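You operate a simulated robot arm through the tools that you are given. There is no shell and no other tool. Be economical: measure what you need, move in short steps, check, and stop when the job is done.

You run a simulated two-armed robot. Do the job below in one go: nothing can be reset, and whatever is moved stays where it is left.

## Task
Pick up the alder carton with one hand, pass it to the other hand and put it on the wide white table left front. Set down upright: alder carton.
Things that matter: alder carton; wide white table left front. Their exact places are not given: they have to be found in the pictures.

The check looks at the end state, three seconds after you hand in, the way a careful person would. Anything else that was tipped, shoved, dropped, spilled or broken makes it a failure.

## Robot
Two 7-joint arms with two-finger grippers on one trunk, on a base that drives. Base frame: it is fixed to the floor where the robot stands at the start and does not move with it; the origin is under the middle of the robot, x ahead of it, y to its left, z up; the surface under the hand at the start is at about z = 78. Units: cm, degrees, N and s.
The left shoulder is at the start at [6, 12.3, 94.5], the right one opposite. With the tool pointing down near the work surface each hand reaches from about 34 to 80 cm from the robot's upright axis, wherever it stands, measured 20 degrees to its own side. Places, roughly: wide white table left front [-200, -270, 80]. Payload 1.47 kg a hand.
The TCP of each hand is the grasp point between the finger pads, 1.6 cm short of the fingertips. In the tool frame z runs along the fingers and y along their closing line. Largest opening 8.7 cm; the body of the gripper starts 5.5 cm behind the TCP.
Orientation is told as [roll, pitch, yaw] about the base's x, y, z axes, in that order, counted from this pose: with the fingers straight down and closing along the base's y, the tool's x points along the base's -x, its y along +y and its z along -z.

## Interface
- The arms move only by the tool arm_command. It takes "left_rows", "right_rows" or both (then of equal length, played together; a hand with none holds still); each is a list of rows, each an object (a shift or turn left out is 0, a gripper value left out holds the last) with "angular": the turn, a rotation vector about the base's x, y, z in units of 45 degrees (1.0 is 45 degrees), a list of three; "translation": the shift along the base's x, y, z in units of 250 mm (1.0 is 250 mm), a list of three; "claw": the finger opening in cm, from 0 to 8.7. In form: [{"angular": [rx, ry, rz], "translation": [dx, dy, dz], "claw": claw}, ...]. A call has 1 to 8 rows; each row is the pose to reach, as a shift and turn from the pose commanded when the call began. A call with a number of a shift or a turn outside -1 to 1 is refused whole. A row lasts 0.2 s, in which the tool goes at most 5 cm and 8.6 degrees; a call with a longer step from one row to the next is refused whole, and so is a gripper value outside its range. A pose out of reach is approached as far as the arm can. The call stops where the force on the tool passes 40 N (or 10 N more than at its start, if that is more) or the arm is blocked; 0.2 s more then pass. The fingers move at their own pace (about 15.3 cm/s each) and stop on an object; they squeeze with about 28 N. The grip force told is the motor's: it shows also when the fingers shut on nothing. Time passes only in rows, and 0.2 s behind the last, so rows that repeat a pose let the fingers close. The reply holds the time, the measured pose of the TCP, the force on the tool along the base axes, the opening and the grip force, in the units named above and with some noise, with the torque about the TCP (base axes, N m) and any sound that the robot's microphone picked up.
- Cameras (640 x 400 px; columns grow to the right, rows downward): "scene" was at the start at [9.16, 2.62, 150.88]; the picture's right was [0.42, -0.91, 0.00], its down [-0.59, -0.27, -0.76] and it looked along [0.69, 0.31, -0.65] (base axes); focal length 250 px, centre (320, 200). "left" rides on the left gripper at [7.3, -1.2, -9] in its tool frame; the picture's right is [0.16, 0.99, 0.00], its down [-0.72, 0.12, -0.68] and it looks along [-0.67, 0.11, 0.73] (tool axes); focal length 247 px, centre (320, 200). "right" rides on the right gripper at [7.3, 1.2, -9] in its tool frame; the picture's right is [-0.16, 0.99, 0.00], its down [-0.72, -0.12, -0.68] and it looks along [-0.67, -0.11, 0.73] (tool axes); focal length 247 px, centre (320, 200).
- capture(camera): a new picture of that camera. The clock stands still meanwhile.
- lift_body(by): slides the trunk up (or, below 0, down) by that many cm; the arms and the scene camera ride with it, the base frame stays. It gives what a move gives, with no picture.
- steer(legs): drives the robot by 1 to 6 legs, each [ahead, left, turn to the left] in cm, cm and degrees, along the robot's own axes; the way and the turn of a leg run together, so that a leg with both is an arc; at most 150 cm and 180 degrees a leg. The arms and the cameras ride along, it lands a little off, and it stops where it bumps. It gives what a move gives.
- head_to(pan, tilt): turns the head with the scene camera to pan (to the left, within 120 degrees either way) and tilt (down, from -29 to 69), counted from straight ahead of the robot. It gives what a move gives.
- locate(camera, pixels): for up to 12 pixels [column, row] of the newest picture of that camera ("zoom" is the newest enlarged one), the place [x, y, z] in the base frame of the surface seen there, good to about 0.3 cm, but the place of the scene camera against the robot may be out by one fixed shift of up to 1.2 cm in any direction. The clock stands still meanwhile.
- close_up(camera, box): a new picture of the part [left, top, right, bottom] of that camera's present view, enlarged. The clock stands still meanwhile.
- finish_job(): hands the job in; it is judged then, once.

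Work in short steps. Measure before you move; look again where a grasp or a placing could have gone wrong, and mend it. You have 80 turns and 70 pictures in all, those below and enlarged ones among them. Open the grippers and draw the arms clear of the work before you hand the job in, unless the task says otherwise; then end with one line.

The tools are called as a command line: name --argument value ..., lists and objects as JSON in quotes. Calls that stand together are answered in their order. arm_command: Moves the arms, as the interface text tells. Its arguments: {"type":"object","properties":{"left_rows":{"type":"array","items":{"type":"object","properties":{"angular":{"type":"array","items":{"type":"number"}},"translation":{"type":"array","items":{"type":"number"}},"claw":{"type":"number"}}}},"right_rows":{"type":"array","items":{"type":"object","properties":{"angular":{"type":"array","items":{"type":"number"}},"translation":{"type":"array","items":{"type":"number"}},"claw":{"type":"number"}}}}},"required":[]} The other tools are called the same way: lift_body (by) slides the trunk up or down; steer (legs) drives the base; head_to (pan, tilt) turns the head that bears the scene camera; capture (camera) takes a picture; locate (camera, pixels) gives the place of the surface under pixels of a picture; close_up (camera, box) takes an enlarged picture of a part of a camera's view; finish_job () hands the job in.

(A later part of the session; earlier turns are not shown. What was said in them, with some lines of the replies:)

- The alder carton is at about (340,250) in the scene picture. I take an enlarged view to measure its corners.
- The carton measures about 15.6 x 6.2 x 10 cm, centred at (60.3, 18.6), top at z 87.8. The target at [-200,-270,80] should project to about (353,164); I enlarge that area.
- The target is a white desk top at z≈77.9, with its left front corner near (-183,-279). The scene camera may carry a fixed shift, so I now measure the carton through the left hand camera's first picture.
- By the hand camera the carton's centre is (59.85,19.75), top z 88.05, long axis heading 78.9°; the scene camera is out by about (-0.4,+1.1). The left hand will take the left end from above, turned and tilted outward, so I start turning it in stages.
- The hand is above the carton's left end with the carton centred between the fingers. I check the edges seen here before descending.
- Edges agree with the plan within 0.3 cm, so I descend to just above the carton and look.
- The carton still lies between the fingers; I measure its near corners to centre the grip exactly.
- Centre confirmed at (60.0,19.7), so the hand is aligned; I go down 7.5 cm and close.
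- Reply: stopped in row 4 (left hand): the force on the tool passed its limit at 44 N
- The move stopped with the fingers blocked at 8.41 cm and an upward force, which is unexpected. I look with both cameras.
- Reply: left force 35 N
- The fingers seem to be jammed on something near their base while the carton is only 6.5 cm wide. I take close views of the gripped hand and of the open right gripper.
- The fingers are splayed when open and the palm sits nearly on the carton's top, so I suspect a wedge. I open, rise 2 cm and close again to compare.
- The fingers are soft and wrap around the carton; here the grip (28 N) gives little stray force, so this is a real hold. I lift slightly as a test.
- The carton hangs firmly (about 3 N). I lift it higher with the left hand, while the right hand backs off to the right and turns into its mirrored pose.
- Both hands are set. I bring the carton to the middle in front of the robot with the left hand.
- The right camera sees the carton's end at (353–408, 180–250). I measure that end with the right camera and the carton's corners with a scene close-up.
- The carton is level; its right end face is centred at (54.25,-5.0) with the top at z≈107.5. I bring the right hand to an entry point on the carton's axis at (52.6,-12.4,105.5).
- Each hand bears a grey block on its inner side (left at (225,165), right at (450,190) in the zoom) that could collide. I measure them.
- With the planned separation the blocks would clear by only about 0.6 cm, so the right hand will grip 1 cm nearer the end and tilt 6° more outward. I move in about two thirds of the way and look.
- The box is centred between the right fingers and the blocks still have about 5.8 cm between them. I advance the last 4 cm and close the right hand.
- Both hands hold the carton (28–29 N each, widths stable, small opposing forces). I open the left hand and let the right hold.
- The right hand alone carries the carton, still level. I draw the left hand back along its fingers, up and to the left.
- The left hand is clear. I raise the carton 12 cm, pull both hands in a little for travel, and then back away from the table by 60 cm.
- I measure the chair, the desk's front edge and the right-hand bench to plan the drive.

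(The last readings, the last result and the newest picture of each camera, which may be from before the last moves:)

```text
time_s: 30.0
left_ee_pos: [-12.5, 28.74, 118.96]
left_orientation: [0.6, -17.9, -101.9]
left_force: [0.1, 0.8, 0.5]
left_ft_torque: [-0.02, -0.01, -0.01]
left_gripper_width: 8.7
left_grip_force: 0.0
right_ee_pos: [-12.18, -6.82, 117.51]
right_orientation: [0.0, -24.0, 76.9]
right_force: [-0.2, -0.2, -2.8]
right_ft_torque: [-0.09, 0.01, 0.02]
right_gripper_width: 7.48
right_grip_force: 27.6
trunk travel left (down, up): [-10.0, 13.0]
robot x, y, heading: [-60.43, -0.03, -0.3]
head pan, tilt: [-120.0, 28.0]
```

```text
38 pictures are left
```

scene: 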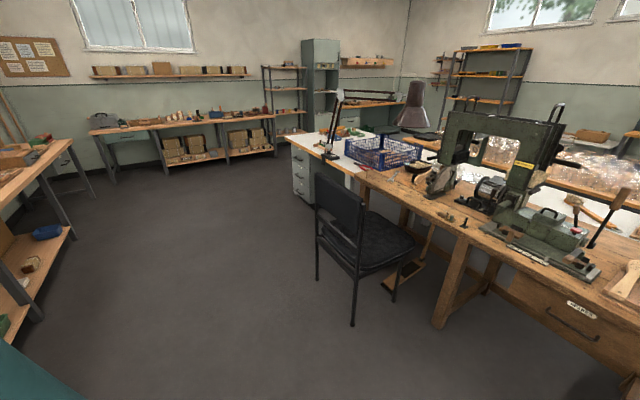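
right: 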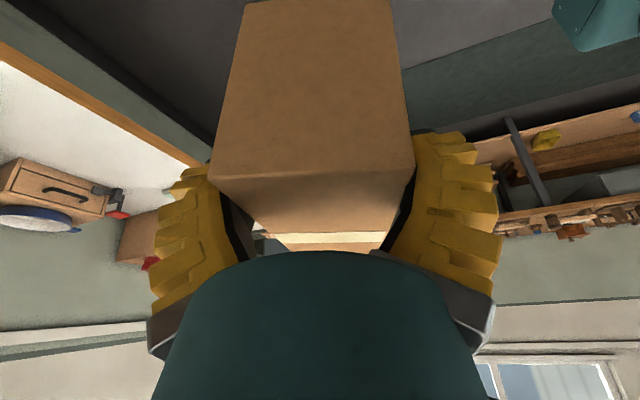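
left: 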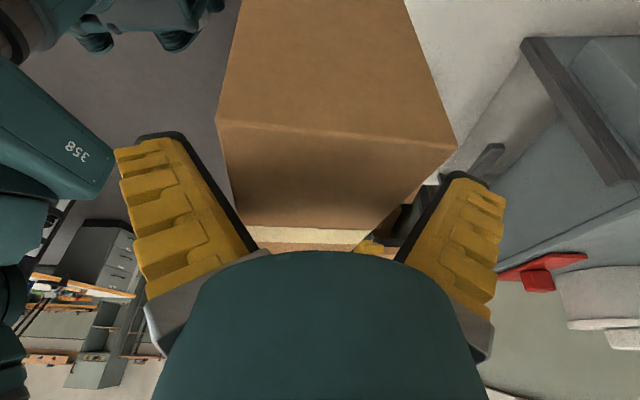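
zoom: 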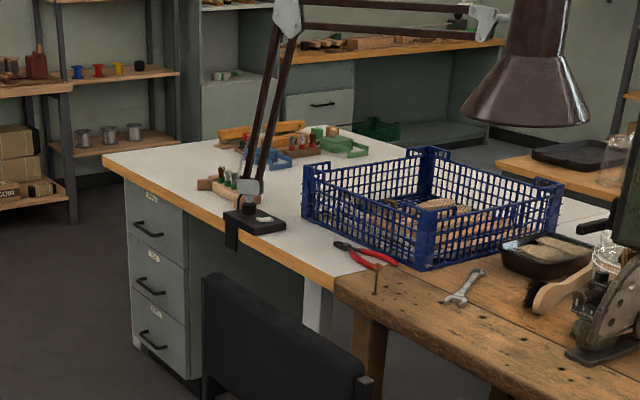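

The free part of the white table's left front is y -290 to -240, x -183 to -215; the chair is at x -135..-180, y -88..-138. I turn around on the spot and strafe along x≈-60, clear of the chair.

steer --legs '[[0, 0, 180], [0, 135, 0], [0, 135, 0]]'

head_to --pan 0 --tilt 35

capture --camera "scene"

```text
time_s: 60.4
left_ee_pos: [-123.79, -289.36, 119.02]
left_orientation: [0.5, -17.9, 74.6]
left_force: [0.6, 0.2, 0.4]
left_ft_torque: [0.02, -0.02, 0.06]
left_gripper_width: 8.7
left_grip_force: 0.0
right_ee_pos: [-121.88, -254.05, 117.54]
right_orientation: [0.0, -24.0, -106.6]
right_force: [-0.2, -0.4, -2.5]
right_ft_torque: [0.14, -0.03, 0.02]
right_gripper_width: 7.28
right_grip_force: 27.7
trunk travel left (down, up): [-10.0, 13.0]
robot x, y, heading: [-74.59, -264.0, 175.9]
head pan, tilt: [-120.0, 28.0]
```

```text
time_s: 62.4
left_ee_pos: [-123.61, -289.45, 119.09]
left_orientation: [0.5, -17.8, 74.6]
left_force: [0.7, 0.6, 0.2]
left_ft_torque: [0.02, -0.03, 0.02]
left_gripper_width: 8.69
left_grip_force: 0.0
right_ee_pos: [-121.89, -254.15, 117.39]
right_orientation: [0.0, -23.9, -106.6]
right_force: [-0.1, 0.5, -3.0]
right_ft_torque: [0.13, -0.04, 0.01]
right_gripper_width: 7.3
right_grip_force: 27.5
trunk travel left (down, up): [-10.0, 13.0]
robot x, y, heading: [-74.45, -263.88, 176.1]
head pan, tilt: [0.0, 35.0]
```

```text
37 pictures are left
```

scene: 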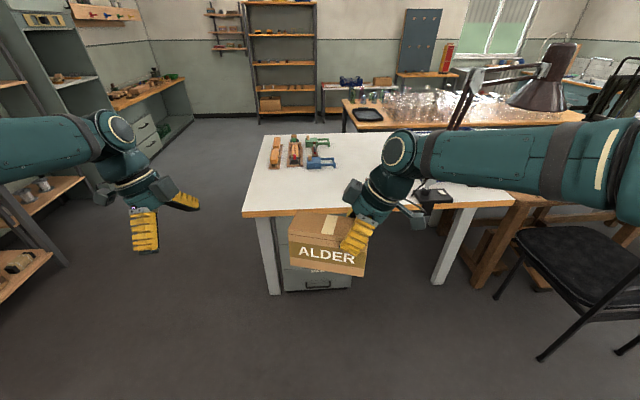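

The table is straight ahead, the carton still upright in the right hand. I correct the heading by 4° and drive to about x=-132, y=-272.

steer --legs '[[0, 0, 4], [57, 8, 0]]'

capture --camera "scene"

capture --camera "right"

```text
time_s: 66.2
left_ee_pos: [-178.42, -300.5, 118.97]
left_orientation: [0.4, -17.9, 78.6]
left_force: [0.4, -1.2, 0.4]
left_ft_torque: [0.03, -0.05, 0.01]
left_gripper_width: 8.7
left_grip_force: 0.0
right_ee_pos: [-179.21, -265.14, 117.38]
right_orientation: [0.1, -24.0, -102.6]
right_force: [-0.3, 0.2, -3.2]
right_ft_torque: [0.11, -0.03, 0.02]
right_gripper_width: 7.27
right_grip_force: 27.9
trunk travel left (down, up): [-10.0, 13.0]
robot x, y, heading: [-131.5, -271.72, 179.9]
head pan, tilt: [0.0, 35.0]
```

```text
36 pictures are left
```

scene: 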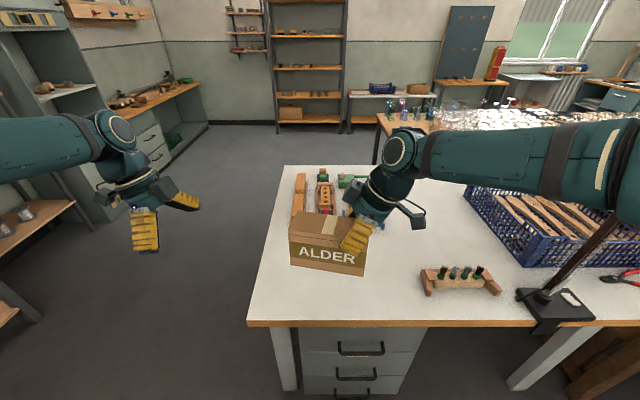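

```text
35 pictures are left
```

right: 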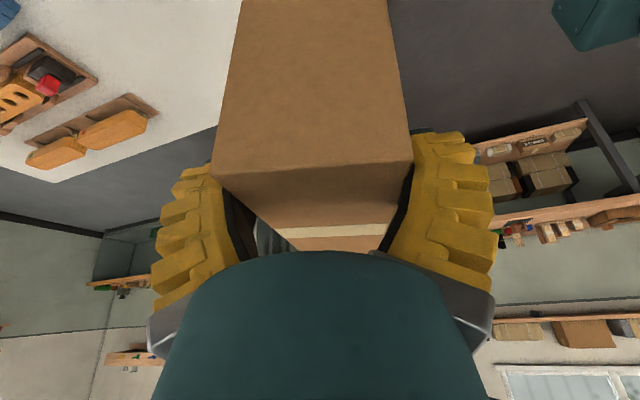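

I measure the free area around the intended spot, the items at the back (297,200),(325,205), the rack at (425,285) and the carton's corners.

locate --camera "scene" --pixels '[[297, 212], [330, 212], [422, 290], [248, 322], [270, 250], [280, 290], [350, 300], [385, 300], [290, 262], [363, 276], [291, 233], [366, 248]]'

close_up --camera "scene" --box '[260, 180, 420, 300]'

```text
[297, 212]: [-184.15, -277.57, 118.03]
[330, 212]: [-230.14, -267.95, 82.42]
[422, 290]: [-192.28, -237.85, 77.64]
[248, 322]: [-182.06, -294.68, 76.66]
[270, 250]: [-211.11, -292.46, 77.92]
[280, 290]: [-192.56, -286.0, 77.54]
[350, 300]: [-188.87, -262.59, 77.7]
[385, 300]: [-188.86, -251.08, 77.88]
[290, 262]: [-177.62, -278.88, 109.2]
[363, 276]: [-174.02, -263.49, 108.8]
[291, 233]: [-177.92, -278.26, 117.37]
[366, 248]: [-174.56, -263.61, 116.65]
```

```text
3.33 times, centred on (340, 240) of scene
```

zoom: 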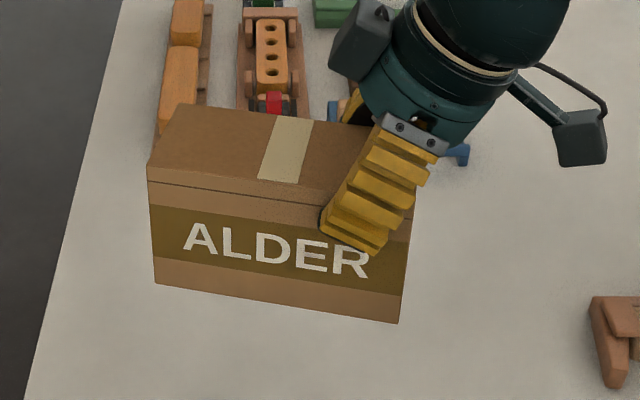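

The carton is level, bottom at z≈109, and the table around (-197,-267) is clear (rack from y -238, toys beyond x -220). I move it 17 cm further over the table, then lower 24 cm.

arm_command --right_rows '[{"translation": [-0.14, 0.02, 0]}, {"translation": [-0.28, 0.04, 0]}, {"translation": [-0.42, 0.08, 0]}, {"translation": [-0.56, 0.1, 0]}, {"translation": [-0.68, 0.12, 0]}, {"translation": [-0.68, 0.12, 0]}]'

arm_command --right_rows '[{"translation": [0, 0, -0.16]}, {"translation": [0, 0, -0.32]}, {"translation": [0, 0, -0.48]}, {"translation": [0, 0, -0.64]}, {"translation": [0, 0, -0.8]}, {"translation": [0, 0, -0.96]}, {"translation": [0, 0, -0.96]}]'

capture --camera "scene"

capture --camera "right"

```text
time_s: 67.6
left_ee_pos: [-178.51, -300.68, 119.09]
left_orientation: [0.4, -17.9, 78.6]
left_force: [0.4, 0.3, -0.2]
left_ft_torque: [0.04, 0.0, -0.05]
left_gripper_width: 8.72
left_grip_force: 0.1
right_ee_pos: [-196.15, -262.24, 117.76]
right_orientation: [0.0, -24.0, -102.6]
right_force: [0.4, -0.2, -2.9]
right_ft_torque: [0.15, 0.01, -0.05]
right_gripper_width: 7.29
right_grip_force: 28.0
trunk travel left (down, up): [-10.0, 13.0]
robot x, y, heading: [-131.08, -271.75, 180.0]
head pan, tilt: [0.0, 35.0]
```

```text
time_s: 69.2
left_ee_pos: [-178.57, -300.55, 118.97]
left_orientation: [0.6, -17.9, 78.6]
left_force: [0.6, -0.2, -0.7]
left_ft_torque: [0.03, 0.0, 0.01]
left_gripper_width: 8.69
left_grip_force: 0.1
right_ee_pos: [-196.21, -262.43, 93.44]
right_orientation: [0.0, -24.1, -102.6]
right_force: [0.0, 0.6, -3.0]
right_ft_torque: [0.12, -0.01, 0.03]
right_gripper_width: 7.28
right_grip_force: 28.1
trunk travel left (down, up): [-10.0, 13.0]
robot x, y, heading: [-131.21, -271.83, 179.5]
head pan, tilt: [0.0, 35.0]
```

```text
33 pictures are left
```

scene: 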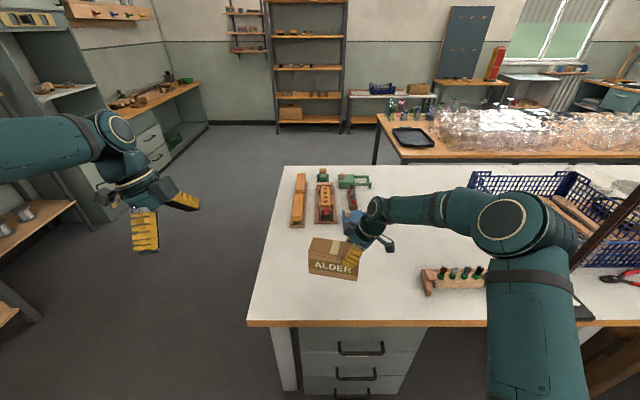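

```text
32 pictures are left
```

right: 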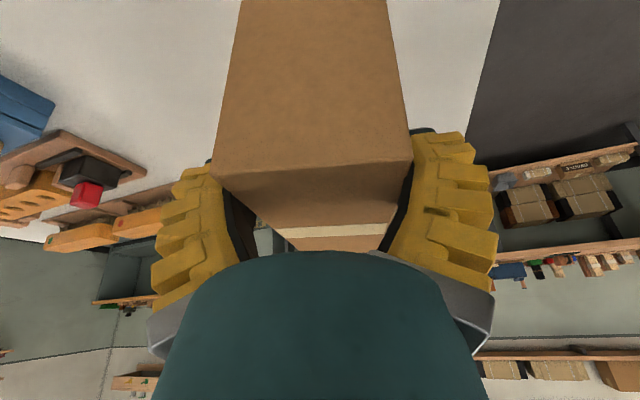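

Before lowering further I check clearances: the elbow near the rack and lamp, and the blue toy behind the hand.

close_up --camera "scene" --box '[280, 160, 440, 300]'

locate --camera "scene" --pixels '[[515, 225], [475, 235], [530, 275], [540, 340], [400, 205], [440, 245], [352, 222], [353, 200], [490, 300], [585, 310], [600, 240]]'

```text
2.86 times, centred on (360, 230) of scene
```

zoom: 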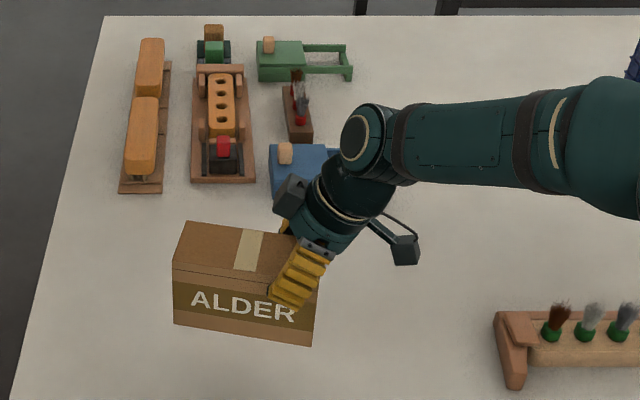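

```text
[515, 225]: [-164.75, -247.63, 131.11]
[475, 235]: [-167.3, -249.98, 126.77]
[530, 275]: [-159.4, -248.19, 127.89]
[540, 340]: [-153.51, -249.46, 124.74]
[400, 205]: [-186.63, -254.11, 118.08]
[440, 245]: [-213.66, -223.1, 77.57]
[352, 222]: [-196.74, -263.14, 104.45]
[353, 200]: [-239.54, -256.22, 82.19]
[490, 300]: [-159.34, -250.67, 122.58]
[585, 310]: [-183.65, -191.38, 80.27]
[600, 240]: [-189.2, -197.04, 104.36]
```

Clearances are fine: the elbow is above z 120 and the toys are behind x -220. The carton's bottom is at about z 85, so I lower 6.6 cm, then inspect.

arm_command --right_rows '[{"translation": [0, 0, -0.1]}, {"translation": [0, 0, -0.2]}, {"translation": [0, 0, -0.264]}, {"translation": [0, 0, -0.264]}]'

close_up --camera "scene" --box '[280, 200, 400, 300]'

```text
time_s: 70.2
left_ee_pos: [-178.36, -300.63, 119.1]
left_orientation: [0.7, -17.9, 78.5]
left_force: [1.1, 0.0, -0.8]
left_ft_torque: [0.01, 0.01, 0.04]
left_gripper_width: 8.69
left_grip_force: 0.1
right_ee_pos: [-196.04, -262.35, 87.17]
right_orientation: [-0.2, -24.1, -102.5]
right_force: [3.1, 0.2, 17.5]
right_ft_torque: [0.35, 0.33, 0.08]
right_gripper_width: 7.29
right_grip_force: 28.4
trunk travel left (down, up): [-10.0, 13.0]
robot x, y, heading: [-131.59, -271.72, 180.0]
head pan, tilt: [0.0, 35.0]
```

```text
4.00 times, centred on (340, 250) of scene
```

zoom: 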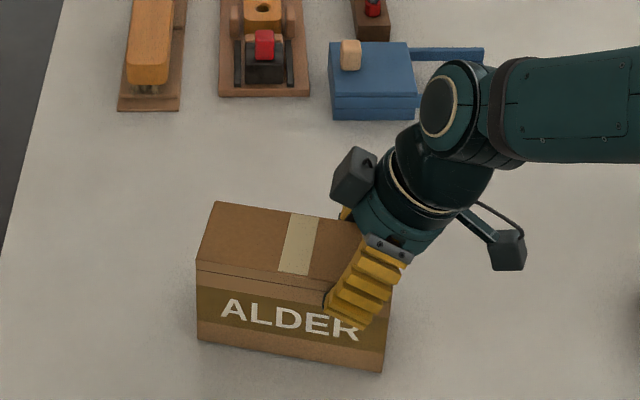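

It is touching the table with about 20 N. I relax by 0.3 cm and check the carton's corners for level.

arm_command --right_rows '[{"translation": [0, 0, 0.012]}, {"translation": [0, 0, 0.012]}]'

close_up --camera "scene" --box '[280, 200, 400, 300]'

locate --camera "zoom" --pixels '[[199, 337], [380, 368], [200, 262], [218, 206], [285, 270], [340, 232], [180, 345], [382, 385], [250, 240]]'

```text
time_s: 70.8
left_ee_pos: [-178.62, -300.62, 118.99]
left_orientation: [0.5, -18.0, 78.6]
left_force: [-0.7, 1.2, 0.6]
left_ft_torque: [0.0, 0.01, 0.01]
left_gripper_width: 8.69
left_grip_force: 0.0
right_ee_pos: [-196.02, -262.23, 87.35]
right_orientation: [0.0, -24.0, -102.7]
right_force: [-1.4, -2.9, 3.8]
right_ft_torque: [-0.26, 0.42, -0.05]
right_gripper_width: 7.27
right_grip_force: 28.0
trunk travel left (down, up): [-10.0, 13.0]
robot x, y, heading: [-131.04, -271.92, 180.0]
head pan, tilt: [0.0, 35.0]
```

```text
4.00 times, centred on (340, 250) of scene
```

zoom: 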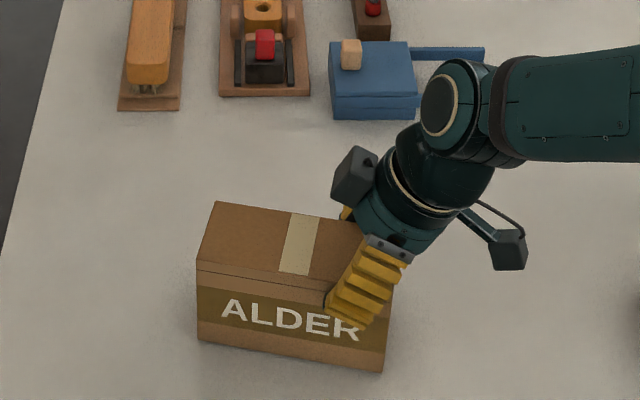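

```text
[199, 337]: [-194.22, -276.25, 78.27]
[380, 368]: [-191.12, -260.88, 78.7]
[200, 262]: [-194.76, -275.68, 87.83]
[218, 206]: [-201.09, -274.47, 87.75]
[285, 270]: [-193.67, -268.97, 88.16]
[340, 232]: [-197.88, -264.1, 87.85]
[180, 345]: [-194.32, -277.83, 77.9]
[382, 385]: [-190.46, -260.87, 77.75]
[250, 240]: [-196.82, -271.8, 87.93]
```

The carton stands level on the table (bottom ≈78, top 87.9 everywhere). I open the right hand gently.

arm_command --right_rows '[{"claw": 7.8}, {"claw": 8.7}, {"claw": 8.7}]'

capture --camera "right"

```text
time_s: 71.6
left_ee_pos: [-178.41, -300.57, 119.01]
left_orientation: [0.6, -17.9, 78.5]
left_force: [0.0, -0.3, 0.2]
left_ft_torque: [-0.01, -0.03, 0.0]
left_gripper_width: 8.69
left_grip_force: 0.1
right_ee_pos: [-196.14, -262.24, 87.18]
right_orientation: [0.1, -24.0, -102.7]
right_force: [0.4, -0.1, -0.3]
right_ft_torque: [-0.01, 0.0, 0.0]
right_gripper_width: 8.7
right_grip_force: 0.0
trunk travel left (down, up): [-10.0, 13.0]
robot x, y, heading: [-131.09, -271.76, 180.0]
head pan, tilt: [0.0, 35.0]
```

```text
28 pictures are left
```

right: 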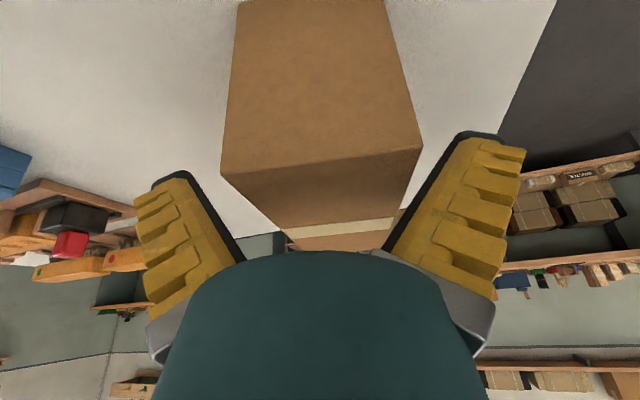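

Both fingers are free of the carton. I withdraw along the finger axis, up and outward, then back toward the robot.

arm_command --right_rows '[{"translation": [0.005, 0.024, 0.055]}, {"translation": [0.016, 0.071, 0.165]}, {"translation": [0.027, 0.118, 0.275]}, {"translation": [0.038, 0.165, 0.42]}, {"translation": [0.06, 0.17, 0.58]}, {"translation": [0.15, 0.17, 0.72]}, {"translation": [0.3, 0.17, 0.8]}, {"translation": [0.45, 0.17, 0.85]}]'

capture --camera "scene"

close_up --camera "scene" --box '[280, 200, 400, 300]'

```text
time_s: 73.4
left_ee_pos: [-178.36, -300.58, 119.1]
left_orientation: [0.6, -17.9, 78.6]
left_force: [-0.9, -0.3, -0.3]
left_ft_torque: [0.01, 0.02, 0.0]
left_gripper_width: 8.7
left_grip_force: 0.1
right_ee_pos: [-184.63, -257.75, 108.76]
right_orientation: [-0.1, -24.0, -102.6]
right_force: [0.3, -0.5, 0.2]
right_ft_torque: [0.03, 0.02, -0.02]
right_gripper_width: 8.7
right_grip_force: 0.0
trunk travel left (down, up): [-10.0, 13.0]
robot x, y, heading: [-131.32, -271.9, 180.1]
head pan, tilt: [0.0, 35.0]
```

```text
27 pictures are left
```

scene: 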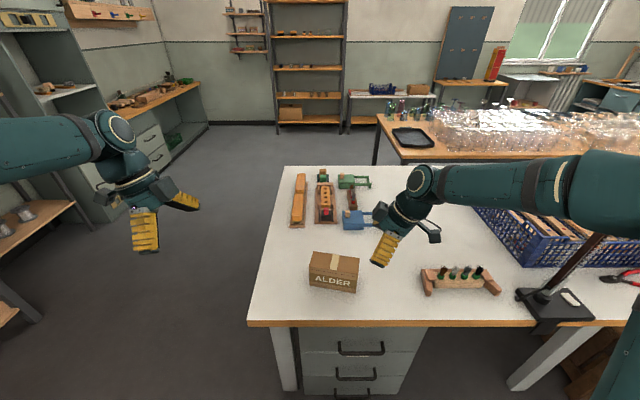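

```text
4.00 times, centred on (340, 250) of scene
```

zoom: 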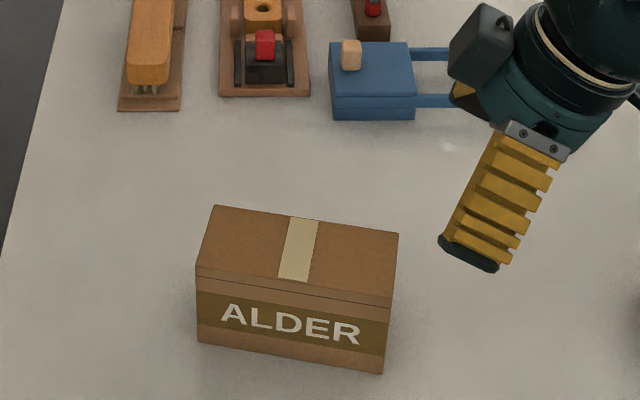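

The carton stands upright and untouched on the white table's left front, with everything else in place. I back the robot 35 cm to draw the arms clear.

steer --legs '[[-35, 0, 0]]'

capture --camera "scene"

```text
time_s: 75.6
left_ee_pos: [-143.61, -300.57, 119.01]
left_orientation: [0.5, -17.9, 78.6]
left_force: [-0.2, 0.3, 0.1]
left_ft_torque: [-0.02, 0.03, 0.02]
left_gripper_width: 8.7
left_grip_force: 0.2
right_ee_pos: [-149.89, -257.75, 108.58]
right_orientation: [0.0, -24.0, -102.6]
right_force: [0.4, -0.4, 0.1]
right_ft_torque: [0.0, -0.02, 0.01]
right_gripper_width: 8.71
right_grip_force: 0.1
trunk travel left (down, up): [-10.0, 13.0]
robot x, y, heading: [-96.36, -271.96, 179.7]
head pan, tilt: [0.0, 35.0]
```

```text
25 pictures are left
```

scene: 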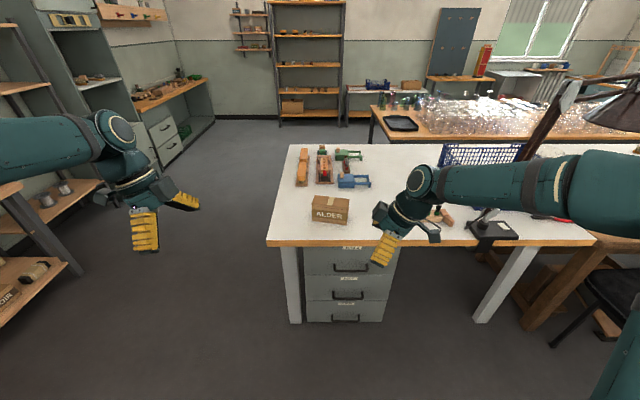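

The carton is upright at (330,210), both grippers are open and the arms are clear, so I hand in.

finish_job

```text
The job is handed in.
```

I picked up the alder carton with the left hand, passed it to the right hand in mid-air, and set it upright on the left front of the wide white table. The last picture shows it standing level there with nothing else disturbed. Both grippers are open and clear of the table.
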